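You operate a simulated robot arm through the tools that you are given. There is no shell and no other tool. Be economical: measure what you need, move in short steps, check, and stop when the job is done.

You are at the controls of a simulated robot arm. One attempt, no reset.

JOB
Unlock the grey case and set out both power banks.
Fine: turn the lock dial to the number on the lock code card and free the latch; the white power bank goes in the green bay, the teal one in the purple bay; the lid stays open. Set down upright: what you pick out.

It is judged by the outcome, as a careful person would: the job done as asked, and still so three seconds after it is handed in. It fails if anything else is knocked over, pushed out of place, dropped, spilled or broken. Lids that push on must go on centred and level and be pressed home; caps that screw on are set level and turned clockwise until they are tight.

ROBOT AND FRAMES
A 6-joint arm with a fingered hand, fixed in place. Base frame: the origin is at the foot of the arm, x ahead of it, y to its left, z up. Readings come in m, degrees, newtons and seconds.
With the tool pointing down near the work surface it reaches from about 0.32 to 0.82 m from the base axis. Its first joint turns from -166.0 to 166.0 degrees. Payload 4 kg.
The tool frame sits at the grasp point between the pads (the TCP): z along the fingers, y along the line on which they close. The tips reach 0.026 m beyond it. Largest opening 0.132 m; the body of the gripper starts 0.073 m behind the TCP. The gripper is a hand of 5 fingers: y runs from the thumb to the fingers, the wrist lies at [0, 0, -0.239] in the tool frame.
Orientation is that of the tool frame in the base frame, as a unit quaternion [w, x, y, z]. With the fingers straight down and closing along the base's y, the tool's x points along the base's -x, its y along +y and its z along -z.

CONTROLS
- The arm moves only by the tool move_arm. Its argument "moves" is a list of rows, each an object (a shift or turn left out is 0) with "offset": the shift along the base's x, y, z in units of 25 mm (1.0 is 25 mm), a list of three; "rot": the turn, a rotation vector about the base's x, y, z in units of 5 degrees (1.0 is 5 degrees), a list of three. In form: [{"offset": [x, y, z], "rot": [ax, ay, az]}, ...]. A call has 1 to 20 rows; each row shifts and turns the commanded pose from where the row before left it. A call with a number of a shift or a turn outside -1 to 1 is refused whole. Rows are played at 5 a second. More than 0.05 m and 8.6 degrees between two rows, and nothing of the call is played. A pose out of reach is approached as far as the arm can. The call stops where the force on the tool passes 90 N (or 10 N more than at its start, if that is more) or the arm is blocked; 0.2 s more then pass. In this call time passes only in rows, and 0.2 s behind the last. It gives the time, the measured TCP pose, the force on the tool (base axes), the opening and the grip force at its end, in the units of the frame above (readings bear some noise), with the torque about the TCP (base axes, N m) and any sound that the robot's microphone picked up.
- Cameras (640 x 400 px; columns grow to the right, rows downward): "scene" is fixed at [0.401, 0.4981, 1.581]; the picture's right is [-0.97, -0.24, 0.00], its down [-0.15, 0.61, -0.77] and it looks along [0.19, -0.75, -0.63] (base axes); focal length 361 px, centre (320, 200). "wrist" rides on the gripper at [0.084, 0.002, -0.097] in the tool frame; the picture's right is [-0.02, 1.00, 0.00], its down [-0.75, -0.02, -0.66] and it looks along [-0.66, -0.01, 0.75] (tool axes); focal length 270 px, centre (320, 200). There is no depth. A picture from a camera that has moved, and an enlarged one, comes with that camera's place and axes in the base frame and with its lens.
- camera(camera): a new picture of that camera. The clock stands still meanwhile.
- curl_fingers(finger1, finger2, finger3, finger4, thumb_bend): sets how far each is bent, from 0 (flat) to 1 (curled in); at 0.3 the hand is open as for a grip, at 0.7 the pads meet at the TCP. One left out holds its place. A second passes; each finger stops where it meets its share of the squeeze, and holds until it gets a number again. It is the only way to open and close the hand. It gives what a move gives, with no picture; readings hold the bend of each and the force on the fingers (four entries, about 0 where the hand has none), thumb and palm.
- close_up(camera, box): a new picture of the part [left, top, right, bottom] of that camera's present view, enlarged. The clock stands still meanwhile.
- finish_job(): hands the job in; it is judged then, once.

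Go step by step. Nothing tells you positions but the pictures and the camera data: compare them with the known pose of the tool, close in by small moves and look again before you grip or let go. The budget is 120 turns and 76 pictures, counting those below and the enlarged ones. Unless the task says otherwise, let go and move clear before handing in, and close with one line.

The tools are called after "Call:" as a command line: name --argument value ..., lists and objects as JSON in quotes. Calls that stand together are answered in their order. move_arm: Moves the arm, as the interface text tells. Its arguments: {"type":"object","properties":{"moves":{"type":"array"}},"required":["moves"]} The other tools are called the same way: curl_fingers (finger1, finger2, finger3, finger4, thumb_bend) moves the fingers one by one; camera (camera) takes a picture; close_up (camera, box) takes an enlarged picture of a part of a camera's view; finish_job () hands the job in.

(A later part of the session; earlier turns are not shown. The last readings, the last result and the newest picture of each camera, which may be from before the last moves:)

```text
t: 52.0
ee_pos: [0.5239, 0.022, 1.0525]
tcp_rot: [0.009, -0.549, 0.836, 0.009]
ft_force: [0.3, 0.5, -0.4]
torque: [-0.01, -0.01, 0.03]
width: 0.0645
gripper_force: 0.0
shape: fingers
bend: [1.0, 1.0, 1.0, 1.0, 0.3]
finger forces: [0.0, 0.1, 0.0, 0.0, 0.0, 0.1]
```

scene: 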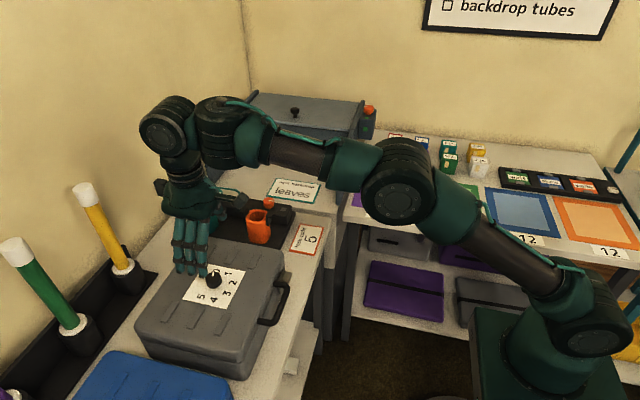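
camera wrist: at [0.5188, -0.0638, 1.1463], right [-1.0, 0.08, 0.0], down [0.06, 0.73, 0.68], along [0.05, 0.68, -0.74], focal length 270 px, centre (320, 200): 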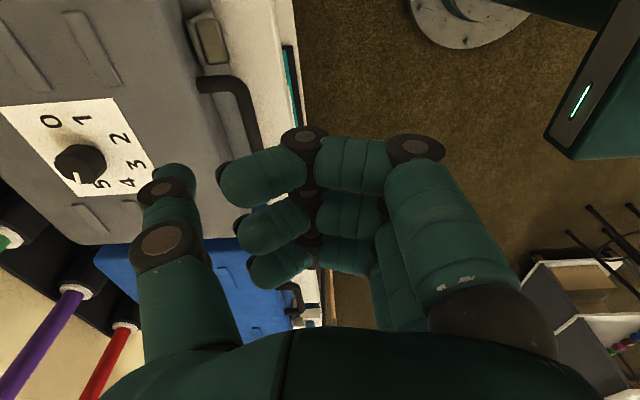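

Call:
move_arm --moves '[{"offset": [0.2, -0.24, -0.9]}, {"offset": [0, 0, -0.9]}, {"offset": [0, 0, -0.9]}, {"offset": [0, 0, -0.9]}, {"offset": [0, 0, -0.6]}]'

Call:
camera --camera "wrist"

Call:
close_up --camera "scene" --box '[210, 200, 350, 340]'

```text
t: 53.2
ee_pos: [0.5299, 0.0186, 0.947]
tcp_rot: [0.011, -0.55, 0.835, 0.008]
ft_force: [0.6, 0.3, 0.8]
torque: [0.01, 0.01, -0.01]
width: 0.0648
gripper_force: 0.1
shape: fingers
bend: [1.0, 1.0, 1.0, 1.0, 0.3]
finger forces: [0.0, 0.0, 0.0, 0.0, 0.1, 0.1]
```

```text
41 pictures are left
camera wrist: at [0.4948, -0.0618, 1.0406], right [-0.91, 0.41, 0.0], down [0.31, 0.67, 0.68], along [0.28, 0.62, -0.74], focal length 270 px, centre (320, 200)
```

wrist: 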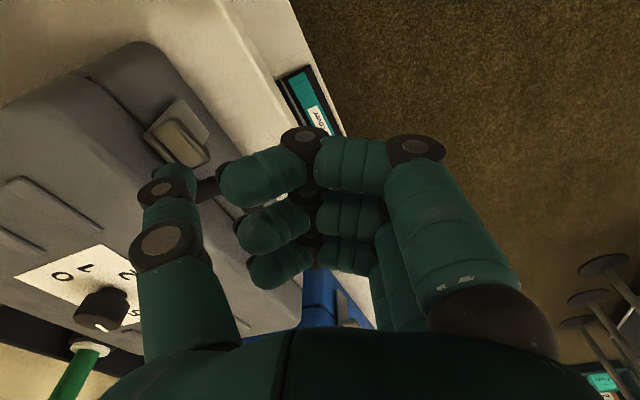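

```text
2.86 times, centred on (280, 270) of scene
camera zoom: at [0.401, 0.4981, 1.581], right [-0.97, -0.24, 0.0], down [-0.15, 0.61, -0.77], along [0.19, -0.75, -0.63], focal length 1030 px, centre (434, 0)
```

zoom: 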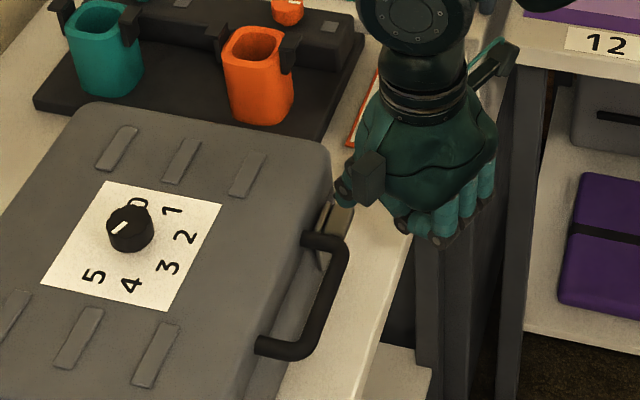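

The thumb tip is just over the lip. I'll press down in small steps, watching force.

Call:
move_arm --moves '[{"offset": [-0.1, 0.1, -0.4]}, {"offset": [0, 0, -0.3]}, {"offset": [0, 0, -0.2]}, {"offset": [0, 0, -0.2]}]'

Call:
close_up --camera "wrist" --box '[90, 40, 330, 240]'

```text
t: 54.2
ee_pos: [0.5262, 0.0187, 0.9192]
tcp_rot: [0.009, -0.55, 0.835, 0.008]
ft_force: [-0.2, 0.0, 0.2]
torque: [-0.05, -0.05, -0.02]
width: 0.0647
gripper_force: 0.2
shape: fingers
bend: [1.0, 1.0, 1.0, 1.0, 0.3]
finger forces: [0.0, 0.0, 0.0, 0.0, 0.6, 0.0]
```

```text
2.00 times, centred on (210, 140) of wrist
camera zoom: at [0.4917, -0.0595, 1.0135], right [-0.91, 0.41, 0.0], down [0.31, 0.67, 0.68], along [0.28, 0.62, -0.74], focal length 541 px, centre (540, 320)
```

zoom: 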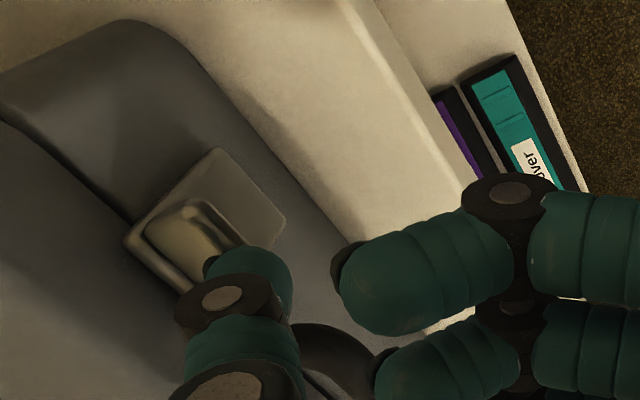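

The thumb is slightly to the left of the lip. I'll lift, shift 13 mm right, and press.

Call:
move_arm --moves '[{"offset": [0, 0, 0.6]}, {"offset": [0, -0.52, 0]}, {"offset": [0, 0, -0.4]}, {"offset": [0, 0, -0.2]}, {"offset": [0, 0, -0.2]}, {"offset": [0, 0, -0.2]}]'

Call:
close_up --camera "wrist" --box '[90, 40, 330, 240]'

```text
t: 55.7
ee_pos: [0.5278, 0.0062, 0.9158]
tcp_rot: [0.014, -0.551, 0.835, 0.006]
ft_force: [-15.0, 0.8, 29.0]
torque: [-0.96, -1.86, -0.41]
width: 0.0651
gripper_force: 15.8
shape: fingers
bend: [1.0, 1.0, 1.0, 1.0, 0.3]
finger forces: [0.1, 0.0, 0.0, 0.0, 32.1, 0.0]
stopped in row 6: the force on the tool passed its limit at 96 N (the readings are from after the stop); the commanded pose is now the measured one
```

```text
2.00 times, centred on (210, 140) of wrist
camera zoom: at [0.4917, -0.0727, 1.0099], right [-0.91, 0.41, -0.01], down [0.3, 0.67, 0.68], along [0.29, 0.62, -0.73], focal length 541 px, centre (540, 320)
```

zoom: 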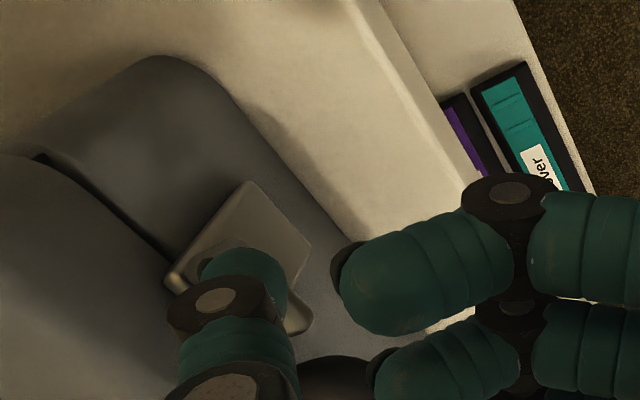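

Pressing straight down didn't move it: the thumb wedged against the lid. I'll drag the thumb outward (−x) while keeping downward pressure.

Call:
move_arm --moves '[{"offset": [-0.15, 0, -0.03]}, {"offset": [-0.15, 0, -0.05]}, {"offset": [-0.15, 0, -0.08]}, {"offset": [-0.15, 0, -0.1]}]'

Call:
close_up --camera "wrist" --box '[90, 40, 330, 240]'

```text
t: 56.7
ee_pos: [0.5096, 0.004, 0.907]
tcp_rot: [0.01, -0.548, 0.836, 0.007]
ft_force: [-16.3, -5.6, 17.9]
torque: [-0.57, -0.93, -0.84]
width: 0.0631
gripper_force: 12.0
shape: fingers
bend: [1.0, 1.0, 1.0, 1.0, 0.32]
finger forces: [0.0, 0.0, 0.1, 0.1, 23.7, 0.1]
```

```text
2.00 times, centred on (210, 140) of wrist
camera zoom: at [0.4748, -0.0745, 1.0007], right [-0.91, 0.42, 0.0], down [0.31, 0.67, 0.68], along [0.28, 0.61, -0.74], focal length 541 px, centre (540, 320)
```

zoom: 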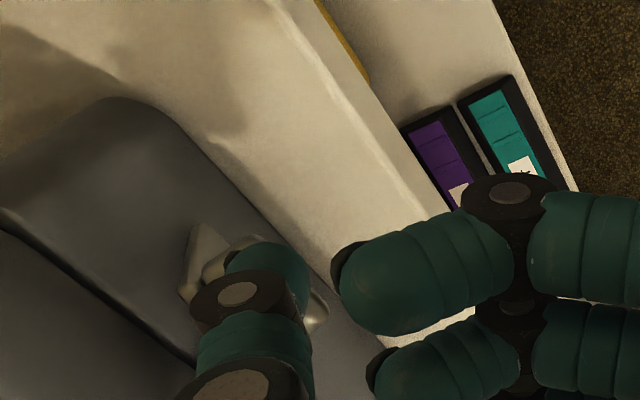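

The latch is swinging outward and down. I'll continue pushing outward/down.

Call:
move_arm --moves '[{"offset": [-0.15, 0, -0.15]}, {"offset": [-0.15, 0, -0.2]}, {"offset": [-0.1, 0, -0.2]}, {"offset": [-0.1, 0, -0.25]}]'

Call:
close_up --camera "wrist" --box '[90, 40, 330, 240]'

```text
t: 57.7
ee_pos: [0.4992, 0.0075, 0.8872]
tcp_rot: [0.014, -0.552, 0.834, 0.007]
ft_force: [-1.9, 0.1, -0.5]
torque: [-0.02, -0.11, -0.02]
width: 0.0632
gripper_force: 0.1
shape: fingers
bend: [1.0, 1.0, 1.0, 1.0, 0.31]
finger forces: [0.0, 0.1, 0.1, 0.0, 0.0, 0.0]
```

```text
2.00 times, centred on (210, 140) of wrist
camera zoom: at [0.4643, -0.0722, 0.9813], right [-0.91, 0.41, 0.0], down [0.3, 0.67, 0.68], along [0.28, 0.62, -0.73], focal length 541 px, centre (540, 320)
```

zoom: 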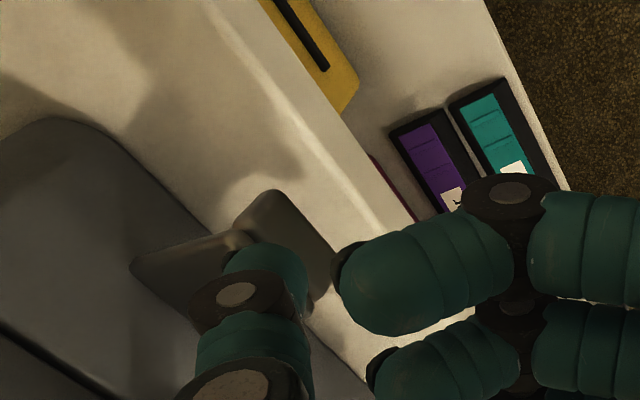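

The latch has swung open: plate out, lip pointing up. I'll lift clear and locate the handle and latch from above.

Call:
move_arm --moves '[{"offset": [0, 0, 0.6]}, {"offset": [0, 0, 1]}, {"offset": [-0.3, 0, 1]}, {"offset": [-0.3, 0.4, 1]}, {"offset": [0, 0.4, 1], "rot": [0, 0, 1]}, {"offset": [0, 0.4, 0.5], "rot": [0, 0, 1]}]'

Call:
curl_fingers --finger1 0.3 --finger2 0.3 --finger3 0.3 --finger4 0.3 --thumb_bend 0.3

Call:
camera --camera "wrist"

Call:
close_up --camera "scene" --box '[190, 220, 330, 360]'

```text
t: 59.1
ee_pos: [0.4848, 0.0381, 1.0151]
tcp_rot: [0.012, -0.621, 0.784, 0.007]
ft_force: [-0.6, -0.1, -1.0]
torque: [-0.02, -0.01, -0.01]
width: 0.0648
gripper_force: 0.0
shape: fingers
bend: [1.0, 1.0, 1.0, 1.0, 0.3]
finger forces: [0.0, 0.0, 0.0, 0.0, 0.0, 0.1]
```

```text
t: 60.1
ee_pos: [0.4838, 0.0376, 1.0151]
tcp_rot: [0.012, -0.621, 0.783, 0.008]
ft_force: [0.0, -0.2, 1.3]
torque: [0.0, -0.01, 0.0]
width: 0.1383
gripper_force: 0.0
shape: fingers
bend: [0.3, 0.3, 0.3, 0.3, 0.3]
finger forces: [0.0, 0.1, 0.1, 0.0, 0.1, 0.0]
```

```text
35 pictures are left
camera wrist: at [0.4635, -0.0473, 1.1086], right [-0.97, 0.25, 0.0], down [0.18, 0.71, 0.68], along [0.17, 0.66, -0.73], focal length 270 px, centre (320, 200)
```

wrist: 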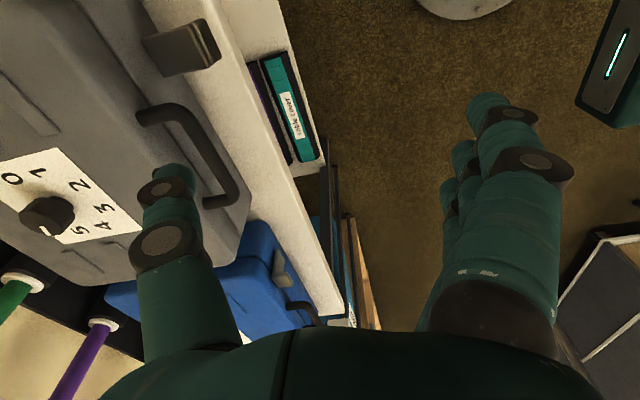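

```text
2.86 times, centred on (260, 290) of scene
camera zoom: at [0.401, 0.4981, 1.581], right [-0.97, -0.24, 0.0], down [-0.15, 0.61, -0.77], along [0.19, -0.75, -0.63], focal length 1030 px, centre (491, -57)
```

zoom: 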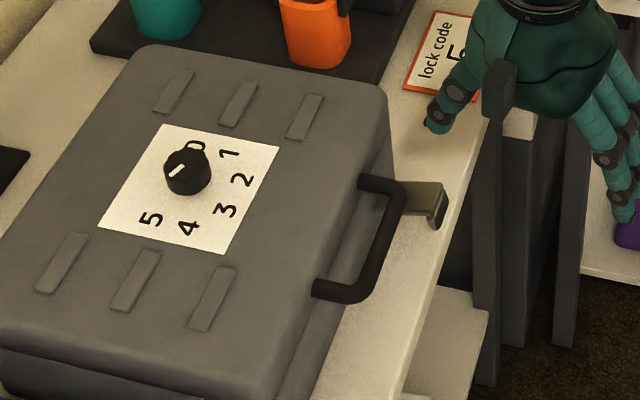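

The latch stands fully open. The handle bar lies near (0.597, 0.064, 0.893); I'll pre-shape the hand to straddle it with the thumb in the gap, and approach from above.

Call:
curl_fingers --finger1 0.45 --finger2 0.45 --finger3 0.45 --finger4 0.45 --thumb_bend 0.6

Call:
move_arm --moves '[{"offset": [0.97, 0.3, 0]}, {"offset": [0.97, 0.3, 0]}, {"offset": [0.97, 0.3, -0.5]}, {"offset": [0.97, 0.3, -0.9]}]'

Call:
camera --camera "wrist"

```text
t: 61.1
ee_pos: [0.4843, 0.0367, 1.0141]
tcp_rot: [0.012, -0.621, 0.784, 0.007]
ft_force: [0.0, 0.3, -0.1]
torque: [0.03, -0.02, 0.0]
width: 0.0682
gripper_force: 0.1
shape: fingers
bend: [0.45, 0.45, 0.45, 0.45, 0.6]
finger forces: [0.1, 0.0, 0.1, 0.1, 0.1, 0.0]
```

```text
t: 62.1
ee_pos: [0.5821, 0.0671, 0.9805]
tcp_rot: [0.013, -0.621, 0.784, 0.007]
ft_force: [-0.1, 0.2, -0.1]
torque: [0.02, 0.05, -0.01]
width: 0.068
gripper_force: 0.0
shape: fingers
bend: [0.45, 0.45, 0.45, 0.45, 0.6]
finger forces: [0.0, 0.1, 0.0, 0.1, 0.1, 0.0]
```

```text
33 pictures are left
camera wrist: at [0.5611, -0.0173, 1.0743], right [-0.97, 0.25, 0.0], down [0.18, 0.71, 0.68], along [0.17, 0.66, -0.73], focal length 270 px, centre (320, 200)
```

wrist: 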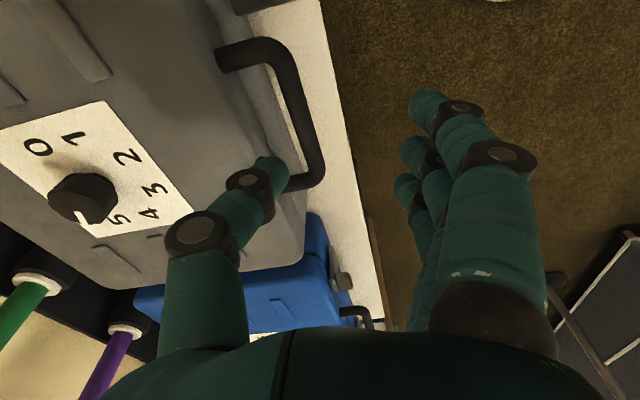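

The bar is at x≈0.596 and the thumb at ≈0.609; I'll shift +6 mm and lower so the thumb enters the gap, then close.

Call:
move_arm --moves '[{"offset": [0.26, -0.1, 0]}, {"offset": [0, 0, -0.9]}, {"offset": [0, 0, -0.9]}, {"offset": [0, 0, -0.9]}, {"offset": [0, 0, -0.64]}]'

Call:
close_up --camera "wrist" --box '[140, 40, 460, 240]'

```text
t: 63.3
ee_pos: [0.5883, 0.0637, 0.9099]
tcp_rot: [0.016, -0.62, 0.784, 0.005]
ft_force: [-29.6, -2.6, 28.4]
torque: [-0.23, -1.9, -0.4]
width: 0.0608
gripper_force: 41.3
shape: fingers
bend: [0.45, 0.45, 0.45, 0.45, 0.61]
finger forces: [0.1, 0.1, 0.0, 0.0, 82.3, 0.0]
stopped in row 5: the force on the tool passed its limit at 109 N (the readings are from after the stop); the commanded pose is now the measured one
```

```text
2.00 times, centred on (300, 140) of wrist
camera zoom: at [0.5658, -0.0207, 1.0034], right [-0.97, 0.25, -0.01], down [0.17, 0.71, 0.68], along [0.18, 0.66, -0.73], focal length 541 px, centre (360, 320)
```

zoom: 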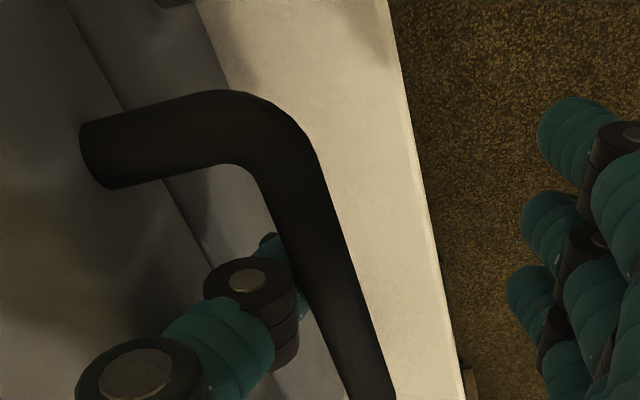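

The thumb is in the gap but rubbing the lid edge. I'll ease back 5 mm and close on the bar.

Call:
move_arm --moves '[{"offset": [-0.2, 0, 0.02]}]'

Call:
curl_fingers --finger1 0.66 --finger2 0.85 --finger3 0.85 --finger4 0.66 --thumb_bend 0.85

Call:
close_up --camera "wrist" --box '[140, 40, 460, 240]'

```text
t: 63.7
ee_pos: [0.5848, 0.0646, 0.9099]
tcp_rot: [0.018, -0.621, 0.784, 0.004]
ft_force: [-14.2, 2.0, 22.3]
torque: [-0.17, -1.29, -0.05]
width: 0.0641
gripper_force: 19.5
shape: fingers
bend: [0.45, 0.45, 0.45, 0.45, 0.61]
finger forces: [0.0, 0.0, 0.0, 0.1, 39.6, 0.0]
```

```text
t: 64.7
ee_pos: [0.5849, 0.0632, 0.9087]
tcp_rot: [0.017, -0.621, 0.784, 0.004]
ft_force: [3.9, 5.9, 13.9]
torque: [-0.3, -2.24, 0.12]
width: 0.0341
gripper_force: 52.8
shape: fingers
bend: [0.66, 0.76, 0.73, 0.66, 0.64]
finger forces: [0.1, 5.3, 6.9, 0.0, 93.9, 0.0]
```

```text
2.00 times, centred on (300, 140) of wrist
camera zoom: at [0.563, -0.0203, 1.0022], right [-0.97, 0.25, -0.01], down [0.17, 0.71, 0.68], along [0.18, 0.66, -0.73], focal length 541 px, centre (360, 320)
```

zoom: 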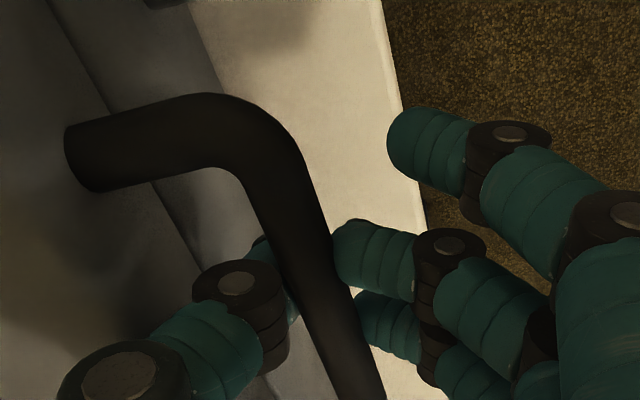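

The bar is pinched. I'll lift gently by about 25 mm and see whether the lid follows.

Call:
move_arm --moves '[{"offset": [0, 0, 0.3]}, {"offset": [0, 0, 0.35]}, {"offset": [0.05, 0, 0.4]}]'

Call:
camera --camera "wrist"

```text
t: 65.5
ee_pos: [0.5863, 0.0634, 0.9354]
tcp_rot: [0.017, -0.62, 0.784, 0.004]
ft_force: [25.4, 8.2, -6.5]
torque: [0.08, -0.14, 0.28]
width: 0.0348
gripper_force: 22.2
shape: fingers
bend: [0.66, 0.77, 0.74, 0.66, 0.64]
finger forces: [0.0, 5.2, 5.3, 0.1, 34.0, 0.0]
```

```text
30 pictures are left
camera wrist: at [0.5646, -0.0202, 1.0278], right [-0.97, 0.25, -0.01], down [0.17, 0.71, 0.68], along [0.18, 0.66, -0.73], focal length 270 px, centre (320, 200)
```

wrist: 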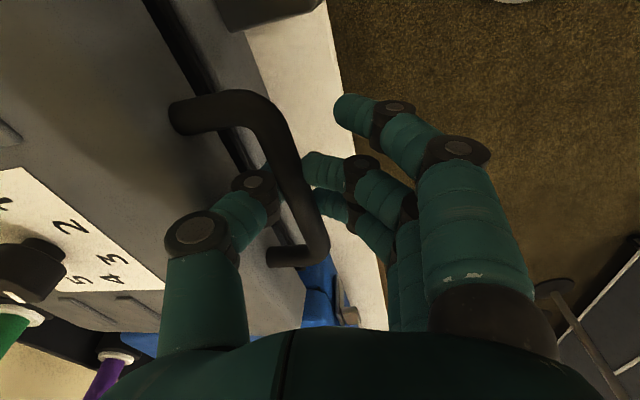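

The lid is opening. I'll follow the hinge arc, slowly pitching the hand so the fingers support the bar.

Call:
move_arm --moves '[{"offset": [0.12, 0, 0.75], "rot": [0, -0.4, 0]}, {"offset": [0.2, 0, 0.89], "rot": [0, -0.5, 0]}, {"offset": [0.28, 0, 0.88], "rot": [0, -0.5, 0]}, {"offset": [0.35, 0, 0.84], "rot": [0, -0.5, 0]}, {"offset": [0.42, 0, 0.82], "rot": [0, -0.5, 0]}]'

Call:
camera --camera "scene"

```text
t: 66.7
ee_pos: [0.6217, 0.0641, 1.0381]
tcp_rot: [0.098, -0.618, 0.777, -0.06]
ft_force: [38.5, 11.1, -28.0]
torque: [0.25, 0.59, 0.55]
width: 0.0393
gripper_force: 26.3
shape: fingers
bend: [0.66, 0.79, 0.76, 0.66, 0.61]
finger forces: [0.0, 2.2, 3.5, 0.0, 46.8, 0.1]
```

```text
29 pictures are left
```

scene: 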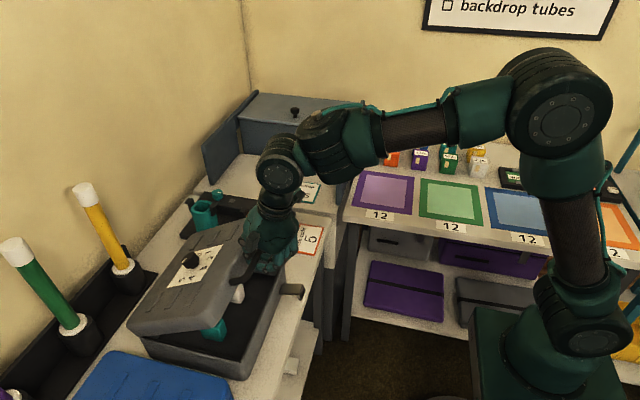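

The lid is rising well and I can see a white and a teal power bank inside. The pull is toward +x, so I'll bend the arc a bit more and continue.

Call:
move_arm --moves '[{"offset": [0.65, 0, 0.7], "rot": [0, -0.5, 0]}, {"offset": [0.68, 0, 0.65], "rot": [0, -0.5, 0]}, {"offset": [0.72, 0, 0.6], "rot": [0, -0.5, 0]}, {"offset": [0.76, 0, 0.55], "rot": [0, -0.5, 0]}]'

Call:
camera --camera "wrist"

```text
t: 67.7
ee_pos: [0.6898, 0.0638, 1.101]
tcp_rot: [0.164, -0.611, 0.766, -0.114]
ft_force: [18.9, 2.0, -29.6]
torque: [0.09, 0.63, 0.21]
width: 0.034
gripper_force: 24.2
shape: fingers
bend: [0.66, 0.79, 0.75, 0.66, 0.63]
finger forces: [0.1, 7.7, 5.6, 0.0, 34.1, 0.0]
```

```text
28 pictures are left
camera wrist: at [0.6354, -0.0205, 1.1786], right [-0.89, 0.25, -0.37], down [-0.09, 0.71, 0.7], along [0.44, 0.66, -0.61], focal length 270 px, centre (320, 200)
```

wrist: 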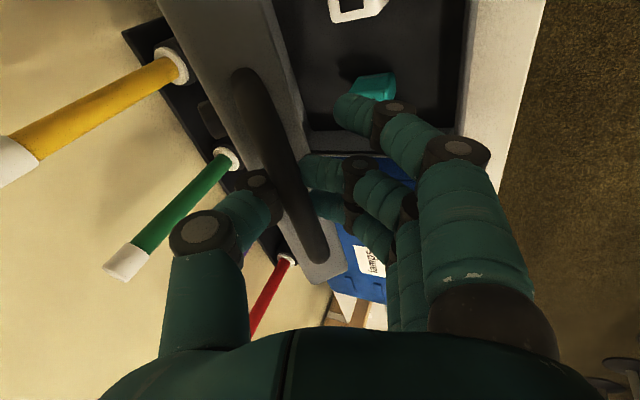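

Call:
move_arm --moves '[{"offset": [0.9, 0, 0.6], "rot": [0, -0.5, 0]}, {"offset": [0.95, 0, 0.5], "rot": [0, -0.5, 0]}, {"offset": [1, 0, 0.42], "rot": [0, -0.5, 0]}, {"offset": [1, 0, 0.3], "rot": [0, -0.5, 0]}]'

Call:
camera --camera "scene"

```text
t: 68.7
ee_pos: [0.7866, 0.0625, 1.1464]
tcp_rot: [0.231, -0.598, 0.749, -0.166]
ft_force: [7.1, -3.8, -26.8]
torque: [0.01, 0.23, 0.03]
width: 0.0265
gripper_force: 17.5
shape: fingers
bend: [0.66, 0.77, 0.74, 0.66, 0.68]
finger forces: [0.0, 9.0, 8.3, 0.5, 18.4, 0.0]
```

```text
27 pictures are left
```

scene: 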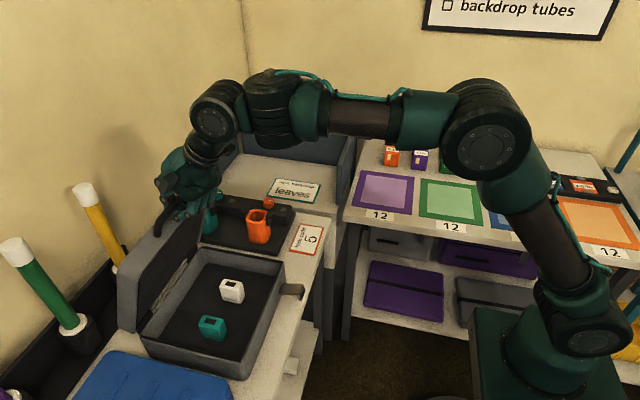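

The lid is near 80° and both banks show inside. I'll push it on past vertical gently.

Call:
move_arm --moves '[{"offset": [0.95, 0, 0.12], "rot": [0, -0.5, 0]}, {"offset": [0.95, 0, 0], "rot": [0, -0.5, 0]}, {"offset": [0.9, 0, -0.1], "rot": [0, -0.5, 0]}, {"offset": [0.8, 0, -0.15], "rot": [0, -0.5, 0]}]'

Call:
camera --camera "wrist"

Call:
close_up --camera "scene" --box '[70, 120, 330, 380]'

```text
t: 69.7
ee_pos: [0.8753, 0.0642, 1.1517]
tcp_rot: [0.302, -0.58, 0.724, -0.221]
ft_force: [-4.0, -3.7, 37.9]
torque: [-0.89, 1.42, -0.55]
width: 0.0219
gripper_force: 38.1
shape: fingers
bend: [0.73, 0.77, 0.75, 0.67, 0.68]
finger forces: [38.3, 0.0, 0.0, 6.8, 31.6, 0.1]
```

```text
26 pictures are left
camera wrist: at [0.7971, -0.0205, 1.2049], right [-0.7, 0.25, -0.67], down [-0.34, 0.71, 0.62], along [0.63, 0.66, -0.41], focal length 270 px, centre (320, 200)
```

wrist: 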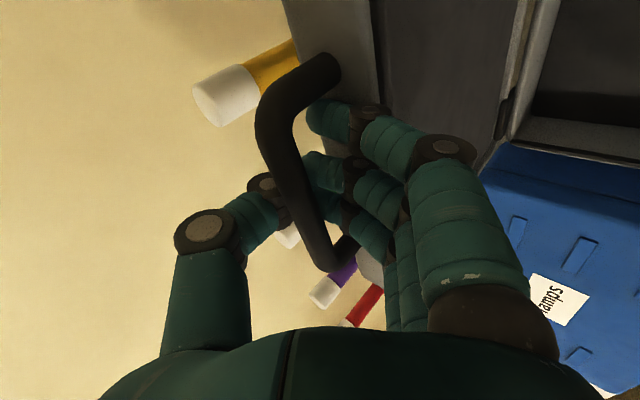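

```text
1.54 times, centred on (200, 250) of scene
camera zoom: at [0.401, 0.4981, 1.581], right [-0.97, -0.24, 0.0], down [-0.15, 0.61, -0.77], along [0.19, -0.75, -0.63], focal length 555 px, centre (505, 123)
```

zoom: 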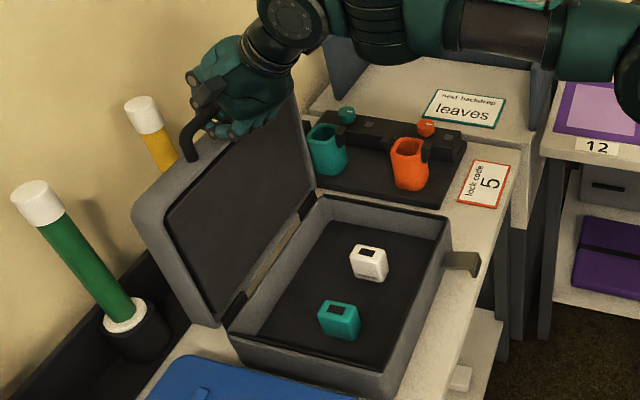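

The lid is around 95° open; the poles stand at x≈1.02, so there is room. I'll ease up a little and push about 25 mm further, then open the fingers.

Call:
move_arm --moves '[{"offset": [0.3, 0, 0.15]}, {"offset": [0.4, 0, -0.05]}, {"offset": [0.4, 0, -0.1]}]'

Call:
curl_fingers --finger1 0.4 --finger2 0.4 --finger3 0.4 --finger4 0.4 --thumb_bend 0.6

Call:
camera --camera "wrist"

```text
t: 70.5
ee_pos: [0.9037, 0.0634, 1.1484]
tcp_rot: [0.299, -0.58, 0.725, -0.22]
ft_force: [3.4, -4.1, 36.8]
torque: [-0.63, 0.67, 0.08]
width: 0.0203
gripper_force: 28.8
shape: fingers
bend: [0.74, 0.77, 0.75, 0.67, 0.69]
finger forces: [20.5, 0.0, 0.0, 8.0, 29.2, 0.0]
```

```text
t: 71.5
ee_pos: [0.903, 0.0635, 1.1513]
tcp_rot: [0.301, -0.58, 0.723, -0.222]
ft_force: [5.9, -10.6, 43.7]
torque: [-0.53, 0.19, -0.29]
width: 0.0285
gripper_force: 24.3
shape: fingers
bend: [0.64, 0.64, 0.66, 0.65, 0.6]
finger forces: [18.6, 11.3, 7.8, 11.6, 0.0, 0.1]
```

```text
24 pictures are left
camera wrist: at [0.8242, -0.0214, 1.2044], right [-0.7, 0.25, -0.67], down [-0.33, 0.71, 0.62], along [0.63, 0.66, -0.42], focal length 270 px, centre (320, 200)
```

wrist: 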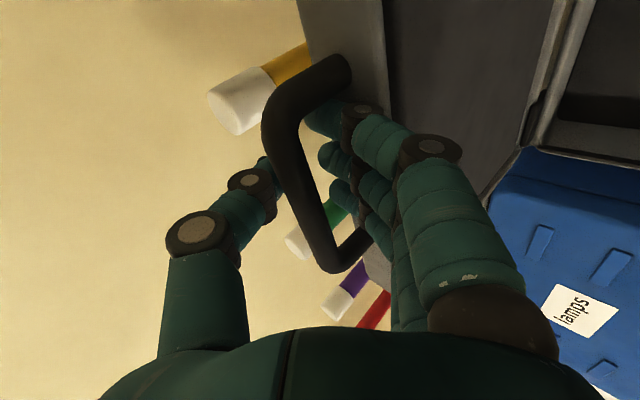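

The fingers are inside the handle gap; I'll withdraw straight back along the finger axis.

Call:
move_arm --moves '[{"offset": [-0.2, 0, 0.3]}, {"offset": [-0.45, 0, 0.55]}, {"offset": [-0.6, 0, 0.7]}, {"offset": [-0.7, 0, 0.7]}, {"offset": [-0.7, 0, 0.6]}]'

Call:
camera --camera "wrist"

Call:
camera --camera "scene"

```text
t: 72.7
ee_pos: [0.8367, 0.067, 1.2164]
tcp_rot: [0.297, -0.582, 0.725, -0.217]
ft_force: [-0.3, -0.5, 0.5]
torque: [0.0, -0.03, -0.02]
width: 0.0742
gripper_force: 0.0
shape: fingers
bend: [0.4, 0.4, 0.4, 0.4, 0.6]
finger forces: [0.0, 0.0, 0.1, 0.0, 0.1, 0.0]
```

```text
23 pictures are left
camera wrist: at [0.7587, -0.0181, 1.2699], right [-0.71, 0.25, -0.66], down [-0.33, 0.71, 0.62], along [0.62, 0.66, -0.42], focal length 270 px, centre (320, 200)
```

wrist: 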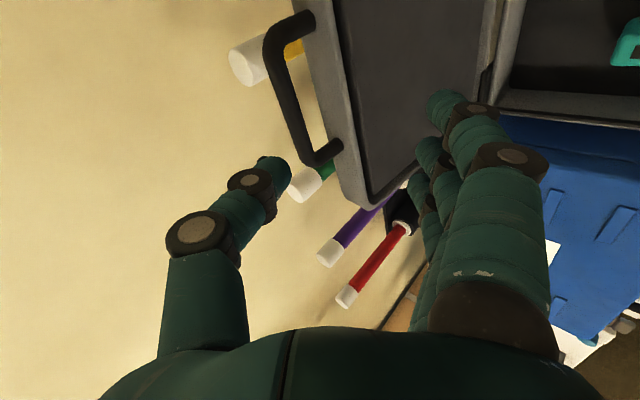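

```text
22 pictures are left
```

scene: 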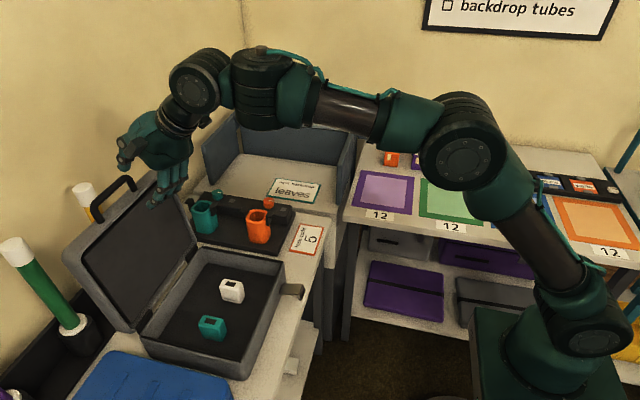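

The lid stays open leaning back. Now I'll retreat, bring the hand back to vertical at yaw 0 above the case, and look at the banks.

Call:
move_arm --moves '[{"offset": [-0.9, 0, 0.2], "rot": [0, 0.9, 0]}, {"offset": [-0.9, 0, 0.1], "rot": [0, 0.9, 0]}, {"offset": [-0.9, 0, 0], "rot": [0, 0.9, 0]}, {"offset": [-0.9, 0, 0], "rot": [0, 0.9, 0]}, {"offset": [-0.7, 0, 0], "rot": [0, 0.9, 0]}, {"offset": [-0.7, 0, -0.2], "rot": [0, 0.9, 0]}, {"offset": [-0.7, 0, -0.2], "rot": [0, 0.9, 0]}, {"offset": [0, 0, -0.2], "rot": [0, 0.9, 0]}, {"offset": [0, 0, -0.2], "rot": [0, 0.95, 0]}, {"offset": [0, 0, -0.4], "rot": [0, 0, -1]}, {"offset": [0, 0, -0.4], "rot": [0, 0, -1]}, {"offset": [0, 0, -0.4], "rot": [0, 0, -1]}, {"offset": [0, 0, -0.4], "rot": [0, 0, -1]}, {"offset": [0, 0, -0.4], "rot": [0, 0, -1]}, {"rot": [0, 0, -1]}, {"rot": [0, 0, -1]}, {"rot": [0, 0, -1]}, {"rot": [0, 0, -1]}, {"rot": [0, 0, -1]}, {"rot": [0, 0, -1]}]'

Call:
curl_fingers --finger1 0.3 --finger2 0.3 --finger3 0.3 --finger4 0.3 --thumb_bend 0.3

Call:
move_arm --moves '[{"rot": [0, 0, -1]}, {"rot": [0, 0, -1]}, {"rot": [0, 0, -1]}, {"rot": [0, 0, -1]}]'

Call:
camera --camera "wrist"

```text
t: 76.9
ee_pos: [0.6997, 0.0631, 1.1536]
tcp_rot: [0.021, -0.188, 0.982, -0.013]
ft_force: [-0.1, 0.1, -0.4]
torque: [0.0, -0.02, 0.02]
width: 0.0747
gripper_force: 0.2
shape: fingers
bend: [0.4, 0.4, 0.4, 0.4, 0.6]
finger forces: [0.1, 0.0, 0.0, 0.0, 0.1, 0.1]
out of reach, approached as far as the arm can: row 7
```

```text
t: 77.9
ee_pos: [0.6998, 0.0621, 1.1546]
tcp_rot: [0.021, -0.189, 0.982, -0.014]
ft_force: [0.1, 0.2, -0.2]
torque: [0.02, 0.01, 0.05]
width: 0.1382
gripper_force: 0.0
shape: fingers
bend: [0.3, 0.3, 0.3, 0.3, 0.3]
finger forces: [0.0, 0.1, 0.1, 0.0, 0.0, 0.0]
```

```text
t: 78.9
ee_pos: [0.7004, 0.0632, 1.1551]
tcp_rot: [0.019, -0.014, 1.0, -0.018]
ft_force: [-0.1, 0.5, -0.7]
torque: [-0.02, 0.01, 0.01]
width: 0.138
gripper_force: 0.0
shape: fingers
bend: [0.3, 0.3, 0.3, 0.3, 0.3]
finger forces: [0.0, 0.0, 0.1, 0.1, 0.0, 0.0]
```

```text
21 pictures are left
camera wrist: at [0.6137, 0.0657, 1.2472], right [-0.01, 1.0, -0.03], down [0.73, 0.03, 0.69], along [0.69, -0.02, -0.73], focal length 270 px, centre (320, 200)
```

wrist: 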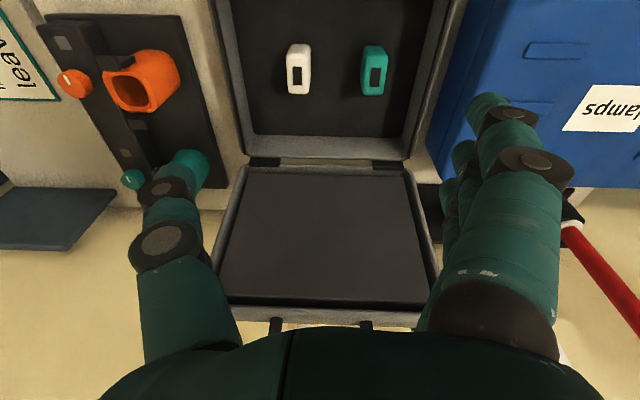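

Both banks stand inside, about 10 cm apart. I'll correct the small tilt, move above the white one and lower for a better fix.

Call:
move_arm --moves '[{"offset": [0.3, -0.4, -0.9], "rot": [0.41, 0.44, -0.32]}, {"offset": [0.3, -0.4, -0.9]}, {"offset": [0.3, -0.3, -0.9]}, {"offset": [0.3, -0.2, -0.9]}, {"offset": [0, 0, -0.9]}]'

Call:
camera --camera "wrist"

```text
t: 80.1
ee_pos: [0.7299, 0.0301, 1.0403]
tcp_rot: [0.001, -0.002, 1.0, 0.001]
ft_force: [0.0, 0.0, 1.5]
torque: [0.01, -0.01, -0.01]
width: 0.1383
gripper_force: 0.0
shape: fingers
bend: [0.3, 0.3, 0.3, 0.3, 0.3]
finger forces: [0.0, 0.0, 0.0, 0.1, 0.0, 0.0]
```

```text
20 pictures are left
camera wrist: at [0.6475, 0.0322, 1.1377], right [0.02, 1.0, 0.0], down [0.75, -0.01, 0.66], along [0.66, -0.01, -0.75], focal length 270 px, centre (320, 200)
```

wrist: 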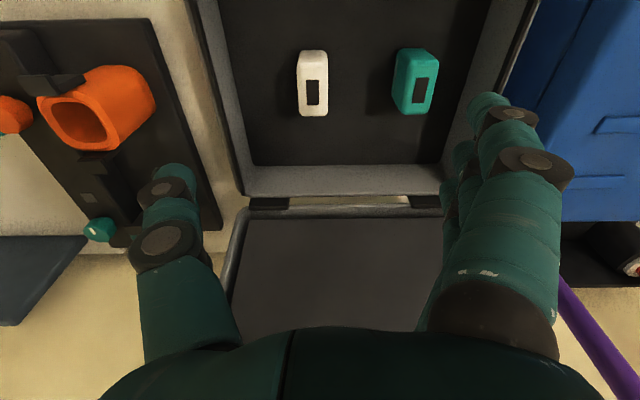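

White bank top is at about (0.747, 0.024, 0.863), ~28 mm wide in y. I'll pre-curl and descend to just above it to check.

Call:
curl_fingers --finger1 0.5 --finger2 0.5 --finger3 0.5 --finger4 0.5 --thumb_bend 0.5

Call:
move_arm --moves '[{"offset": [0.34, -0.13, -0.9]}, {"offset": [0.34, -0.13, -0.9]}, {"offset": [0, 0, -0.9]}, {"offset": [0, 0, -0.9]}, {"offset": [0, 0, -0.9]}, {"offset": [0, 0, -0.8]}]'

Call:
camera --camera "wrist"

```text
t: 81.1
ee_pos: [0.7307, 0.031, 1.0418]
tcp_rot: [0.0, -0.003, 1.0, 0.001]
ft_force: [0.2, 0.7, 0.3]
torque: [-0.03, -0.03, 0.01]
width: 0.0759
gripper_force: 0.0
shape: fingers
bend: [0.5, 0.5, 0.5, 0.5, 0.5]
finger forces: [0.0, 0.0, 0.0, 0.1, 0.1, 0.0]
```

```text
t: 82.5
ee_pos: [0.7447, 0.0225, 0.9092]
tcp_rot: [-0.001, -0.002, 1.0, 0.0]
ft_force: [-0.1, 0.6, 0.5]
torque: [-0.02, 0.03, 0.01]
width: 0.0759
gripper_force: 0.0
shape: fingers
bend: [0.5, 0.5, 0.5, 0.5, 0.5]
finger forces: [0.1, 0.0, 0.0, 0.0, 0.1, 0.0]
```

```text
19 pictures are left
camera wrist: at [0.6635, 0.0254, 1.0057], right [0.02, 1.0, 0.0], down [0.75, -0.01, 0.66], along [0.66, -0.01, -0.75], focal length 270 px, centre (320, 200)
```

wrist: 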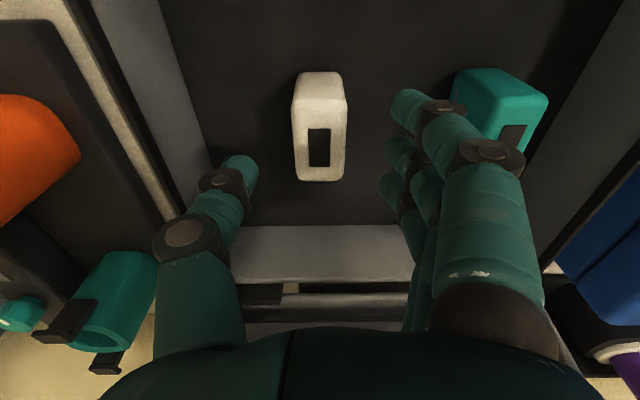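

Well aligned. I'll lower to grip height and close the middle fingers and thumb.

Call:
move_arm --moves '[{"offset": [0.1, 0.04, -0.9]}, {"offset": [0, 0, -0.9]}, {"offset": [0, 0, -0.45]}]'

Call:
curl_fingers --finger2 0.8 --finger3 0.8 --thumb_bend 0.8

Call:
camera --camera "wrist"

```text
t: 83.3
ee_pos: [0.7496, 0.0253, 0.8532]
tcp_rot: [-0.002, -0.002, 1.0, 0.0]
ft_force: [0.3, 0.8, 1.0]
torque: [0.01, 0.0, 0.02]
width: 0.0759
gripper_force: 0.1
shape: fingers
bend: [0.5, 0.5, 0.5, 0.5, 0.5]
finger forces: [0.1, 0.0, 0.0, 0.1, 0.1, 0.0]
```

```text
t: 84.3
ee_pos: [0.7492, 0.0239, 0.8538]
tcp_rot: [-0.002, -0.001, 1.0, 0.001]
ft_force: [0.0, -0.7, -0.6]
torque: [0.0, 0.02, 0.0]
width: 0.0541
gripper_force: 20.9
shape: fingers
bend: [0.5, 0.63, 0.63, 0.5, 0.68]
finger forces: [0.1, 10.5, 10.4, 0.0, 20.7, 0.1]
```

```text
18 pictures are left
camera wrist: at [0.666, 0.0264, 0.9495], right [0.02, 1.0, 0.0], down [0.75, -0.01, 0.66], along [0.66, -0.01, -0.75], focal length 270 px, centre (320, 200)
```

wrist: 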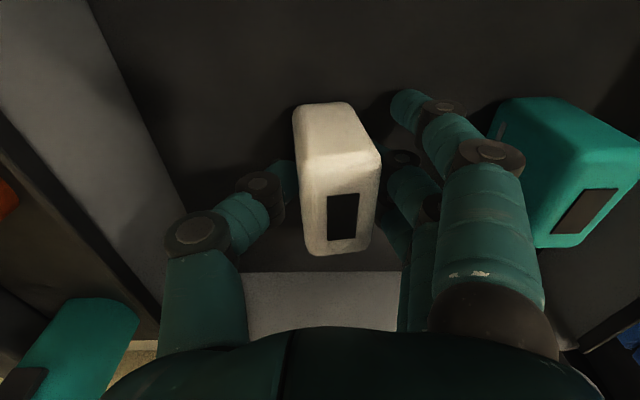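

Gripped at 21 N. I'll lift straight up out of the case and check.

Call:
move_arm --moves '[{"offset": [0, 0, 0.4]}, {"offset": [0, 0, 0.8]}, {"offset": [0, 0, 1]}, {"offset": [0, 0, 1]}, {"offset": [0, 0, 1]}, {"offset": [0, 0, 1]}, {"offset": [0, 0, 1]}, {"offset": [0, 0, 1]}]'

Call:
camera --camera "wrist"

Call:
close_up --camera "scene" --box '[120, 120, 340, 340]'

```text
t: 86.1
ee_pos: [0.7505, 0.025, 1.0345]
tcp_rot: [-0.001, -0.001, 1.0, 0.001]
ft_force: [0.1, 0.0, -2.0]
torque: [-0.04, 0.0, 0.0]
width: 0.0542
gripper_force: 20.8
shape: fingers
bend: [0.5, 0.62, 0.63, 0.5, 0.68]
finger forces: [0.0, 10.3, 10.5, 0.1, 20.6, 0.0]
```

```text
17 pictures are left
camera wrist: at [0.667, 0.0272, 1.1303], right [0.02, 1.0, 0.0], down [0.75, -0.01, 0.66], along [0.66, -0.01, -0.75], focal length 270 px, centre (320, 200)
```

wrist: 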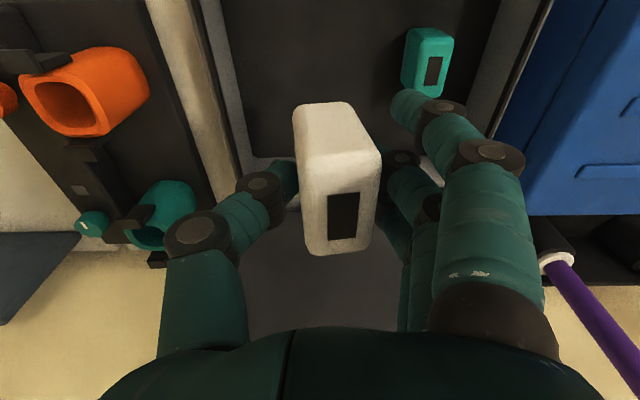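

```text
1.82 times, centred on (230, 230) of scene
camera zoom: at [0.401, 0.4981, 1.581], right [-0.97, -0.24, 0.0], down [-0.15, 0.61, -0.77], along [0.19, -0.75, -0.63], focal length 656 px, centre (484, 146)
```

zoom: 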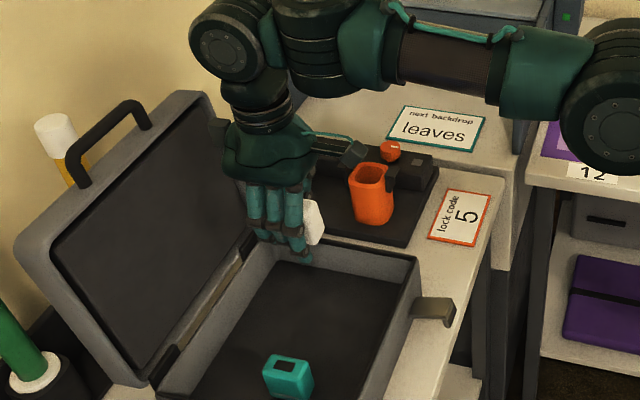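

The white bank is held (leaning a few degrees in the grip). I'll carry it high over to the green mat, turning the hand to yaw −90.

Call:
move_arm --moves '[{"offset": [-1, 0, 0.4]}, {"offset": [-1, 0, 0.4]}, {"offset": [-1, 0, 0.4]}, {"offset": [-1, 0, 0.4]}, {"offset": [-1, 0, 0.4]}, {"offset": [-1, 0, 0.4]}, {"offset": [-1, 0, 0]}, {"offset": [-1, 0, 0]}, {"offset": [-0.7, -0.9, 0], "rot": [0, 0, -1]}, {"offset": [-0.7, -0.9, 0], "rot": [0, 0, -1]}, {"offset": [-0.7, -0.9, 0], "rot": [0, 0, -1]}, {"offset": [-0.7, -0.9, 0], "rot": [0, 0, -1]}, {"offset": [-0.7, -0.9, 0], "rot": [0, 0, -1]}, {"offset": [-0.7, -0.9, 0], "rot": [0, 0, -1]}, {"offset": [-0.7, -0.9, 0], "rot": [0, 0, -1]}, {"offset": [-0.7, -0.9, 0], "rot": [0, 0, -1]}, {"offset": [-0.7, -0.9, 0], "rot": [0, 0, -1]}, {"offset": [-0.7, -0.9, 0], "rot": [0, 0, -1]}, {"offset": [-0.7, -0.9, 0], "rot": [0, 0, -1]}, {"offset": [-0.7, -0.9, 0], "rot": [0, 0, -1]}]'

Call:
move_arm --moves '[{"offset": [-0.5, -1, 0], "rot": [0, 0, -1]}, {"offset": [-0.5, -1, 0], "rot": [0, 0, -1]}, {"offset": [-0.5, -1, 0], "rot": [0, 0, -1]}, {"offset": [-0.5, -1, 0], "rot": [0, 0, -1]}, {"offset": [-0.5, -1, 0], "rot": [0, 0, -1]}, {"offset": [-0.5, -1, 0], "rot": [0, 0, -1]}, {"offset": [-0.5, -1, 0]}, {"offset": [-0.5, -0.5, 0]}]'

Call:
camera --camera "wrist"

```text
t: 90.3
ee_pos: [0.3398, -0.2446, 1.0945]
tcp_rot: [-0.001, 0.5, 0.866, 0.001]
ft_force: [-0.3, 0.9, -1.7]
torque: [-0.01, -0.03, -0.01]
width: 0.0538
gripper_force: 20.9
shape: fingers
bend: [0.5, 0.62, 0.63, 0.5, 0.68]
finger forces: [0.1, 10.3, 10.6, 0.0, 20.7, 0.1]
```

```text
t: 92.1
ee_pos: [0.24, -0.4337, 1.0932]
tcp_rot: [0.0, 0.706, 0.708, 0.001]
ft_force: [-0.9, 0.3, -1.8]
torque: [-0.03, 0.0, 0.0]
width: 0.0539
gripper_force: 20.4
shape: fingers
bend: [0.5, 0.62, 0.63, 0.5, 0.69]
finger forces: [0.0, 10.3, 10.4, 0.0, 20.6, 0.0]
```

```text
15 pictures are left
camera wrist: at [0.2417, -0.3475, 1.1888], right [1.0, -0.02, 0.0], down [-0.01, -0.75, 0.66], along [-0.01, -0.66, -0.75], focal length 270 px, centre (320, 200)
```

wrist: 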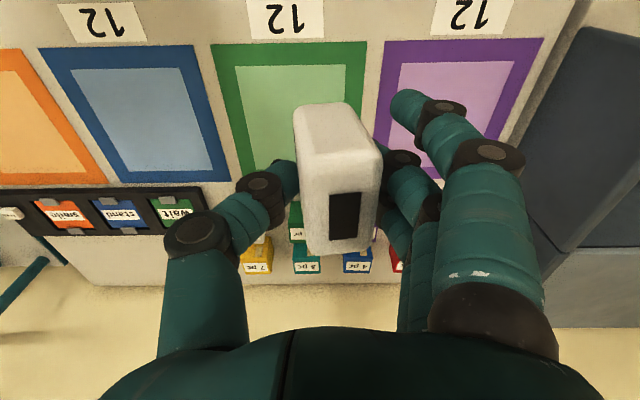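

The mats span y −0.43 to −0.655 at z≈0.785; green's centre is about (0.20, −0.541), purple's (0.427, −0.541). I'll move over the green centre, correct the ~10° lean, and lower to just above.

Call:
move_arm --moves '[{"offset": [-0.384, -0.86, -0.3], "rot": [0, -0.4, 0]}, {"offset": [-0.384, -0.86, -0.5], "rot": [0, -0.4, 0]}, {"offset": [-0.384, -0.86, -0.5], "rot": [0, -0.4, 0]}, {"offset": [-0.384, -0.86, -0.5], "rot": [0, -0.4, 0]}, {"offset": [-0.384, -0.86, -0.5], "rot": [0, -0.4, 0]}, {"offset": [0, 0, -0.9]}, {"offset": [0, 0, -0.9]}, {"offset": [0, 0, -0.9]}, {"offset": [0, 0, -0.9]}, {"offset": [0, 0, -0.9]}, {"offset": [0, 0, -0.9]}, {"offset": [0, 0, -0.9]}]'

Call:
camera --camera "wrist"

Call:
close_up --camera "scene" --box '[350, 110, 550, 260]'

```text
t: 94.7
ee_pos: [0.1913, -0.5404, 0.8783]
tcp_rot: [0.062, 0.703, 0.705, 0.063]
ft_force: [-0.5, 0.4, -1.7]
torque: [-0.02, 0.05, 0.01]
width: 0.0539
gripper_force: 20.2
shape: fingers
bend: [0.5, 0.62, 0.63, 0.5, 0.69]
finger forces: [0.0, 10.2, 10.3, 0.0, 20.5, 0.0]
```

```text
14 pictures are left
camera wrist: at [0.1778, -0.4553, 0.9726], right [0.98, -0.02, 0.17], down [-0.13, -0.75, 0.65], along [0.12, -0.66, -0.74], focal length 270 px, centre (320, 200)
```

wrist: 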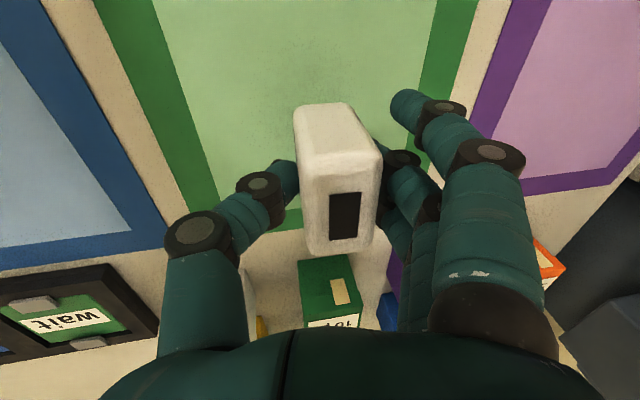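

```text
2.67 times, centred on (450, 185) of scene
camera zoom: at [0.401, 0.4981, 1.581], right [-0.97, -0.24, 0.0], down [-0.15, 0.61, -0.77], along [0.19, -0.75, -0.63], focal length 962 px, centre (-27, 240)
```

zoom: 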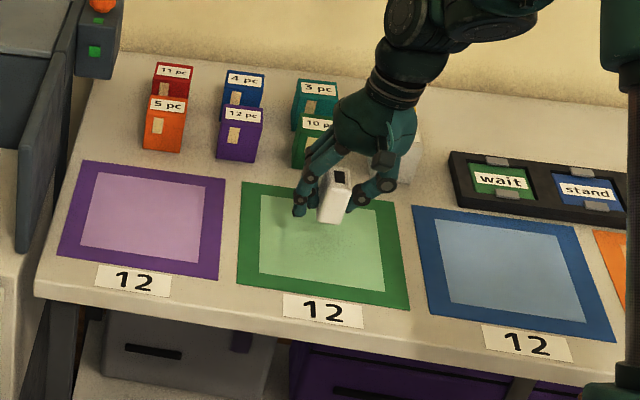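

Positioned over the middle of the green mat. I'll lower in small steps looking for contact.

Call:
move_arm --moves '[{"offset": [0, 0, -0.5]}, {"offset": [0, 0, -0.4]}, {"offset": [0, 0, -0.2]}]'

Call:
move_arm --moves '[{"offset": [0, 0, -0.16]}]'

Call:
move_arm --moves '[{"offset": [0, 0, -0.16]}]'

```text
t: 95.5
ee_pos: [0.1911, -0.5406, 0.8508]
tcp_rot: [0.062, 0.703, 0.706, 0.063]
ft_force: [-0.2, 0.2, -1.6]
torque: [0.05, 0.03, 0.01]
width: 0.0539
gripper_force: 20.1
shape: fingers
bend: [0.5, 0.62, 0.63, 0.5, 0.69]
finger forces: [0.0, 10.1, 10.1, 0.0, 20.6, 0.1]
```

```text
t: 95.9
ee_pos: [0.1913, -0.5399, 0.8467]
tcp_rot: [0.062, 0.703, 0.706, 0.062]
ft_force: [0.4, 0.2, -0.6]
torque: [-0.03, 0.0, -0.02]
width: 0.0538
gripper_force: 20.2
shape: fingers
bend: [0.5, 0.62, 0.63, 0.5, 0.69]
finger forces: [0.0, 10.2, 10.3, 0.1, 20.6, 0.0]
```

```text
t: 96.3
ee_pos: [0.1921, -0.5395, 0.8424]
tcp_rot: [0.062, 0.703, 0.705, 0.062]
ft_force: [0.3, -0.8, -1.5]
torque: [-0.03, 0.01, -0.01]
width: 0.0537
gripper_force: 20.5
shape: fingers
bend: [0.5, 0.62, 0.63, 0.5, 0.69]
finger forces: [0.0, 10.2, 10.3, 0.0, 20.6, 0.0]
```

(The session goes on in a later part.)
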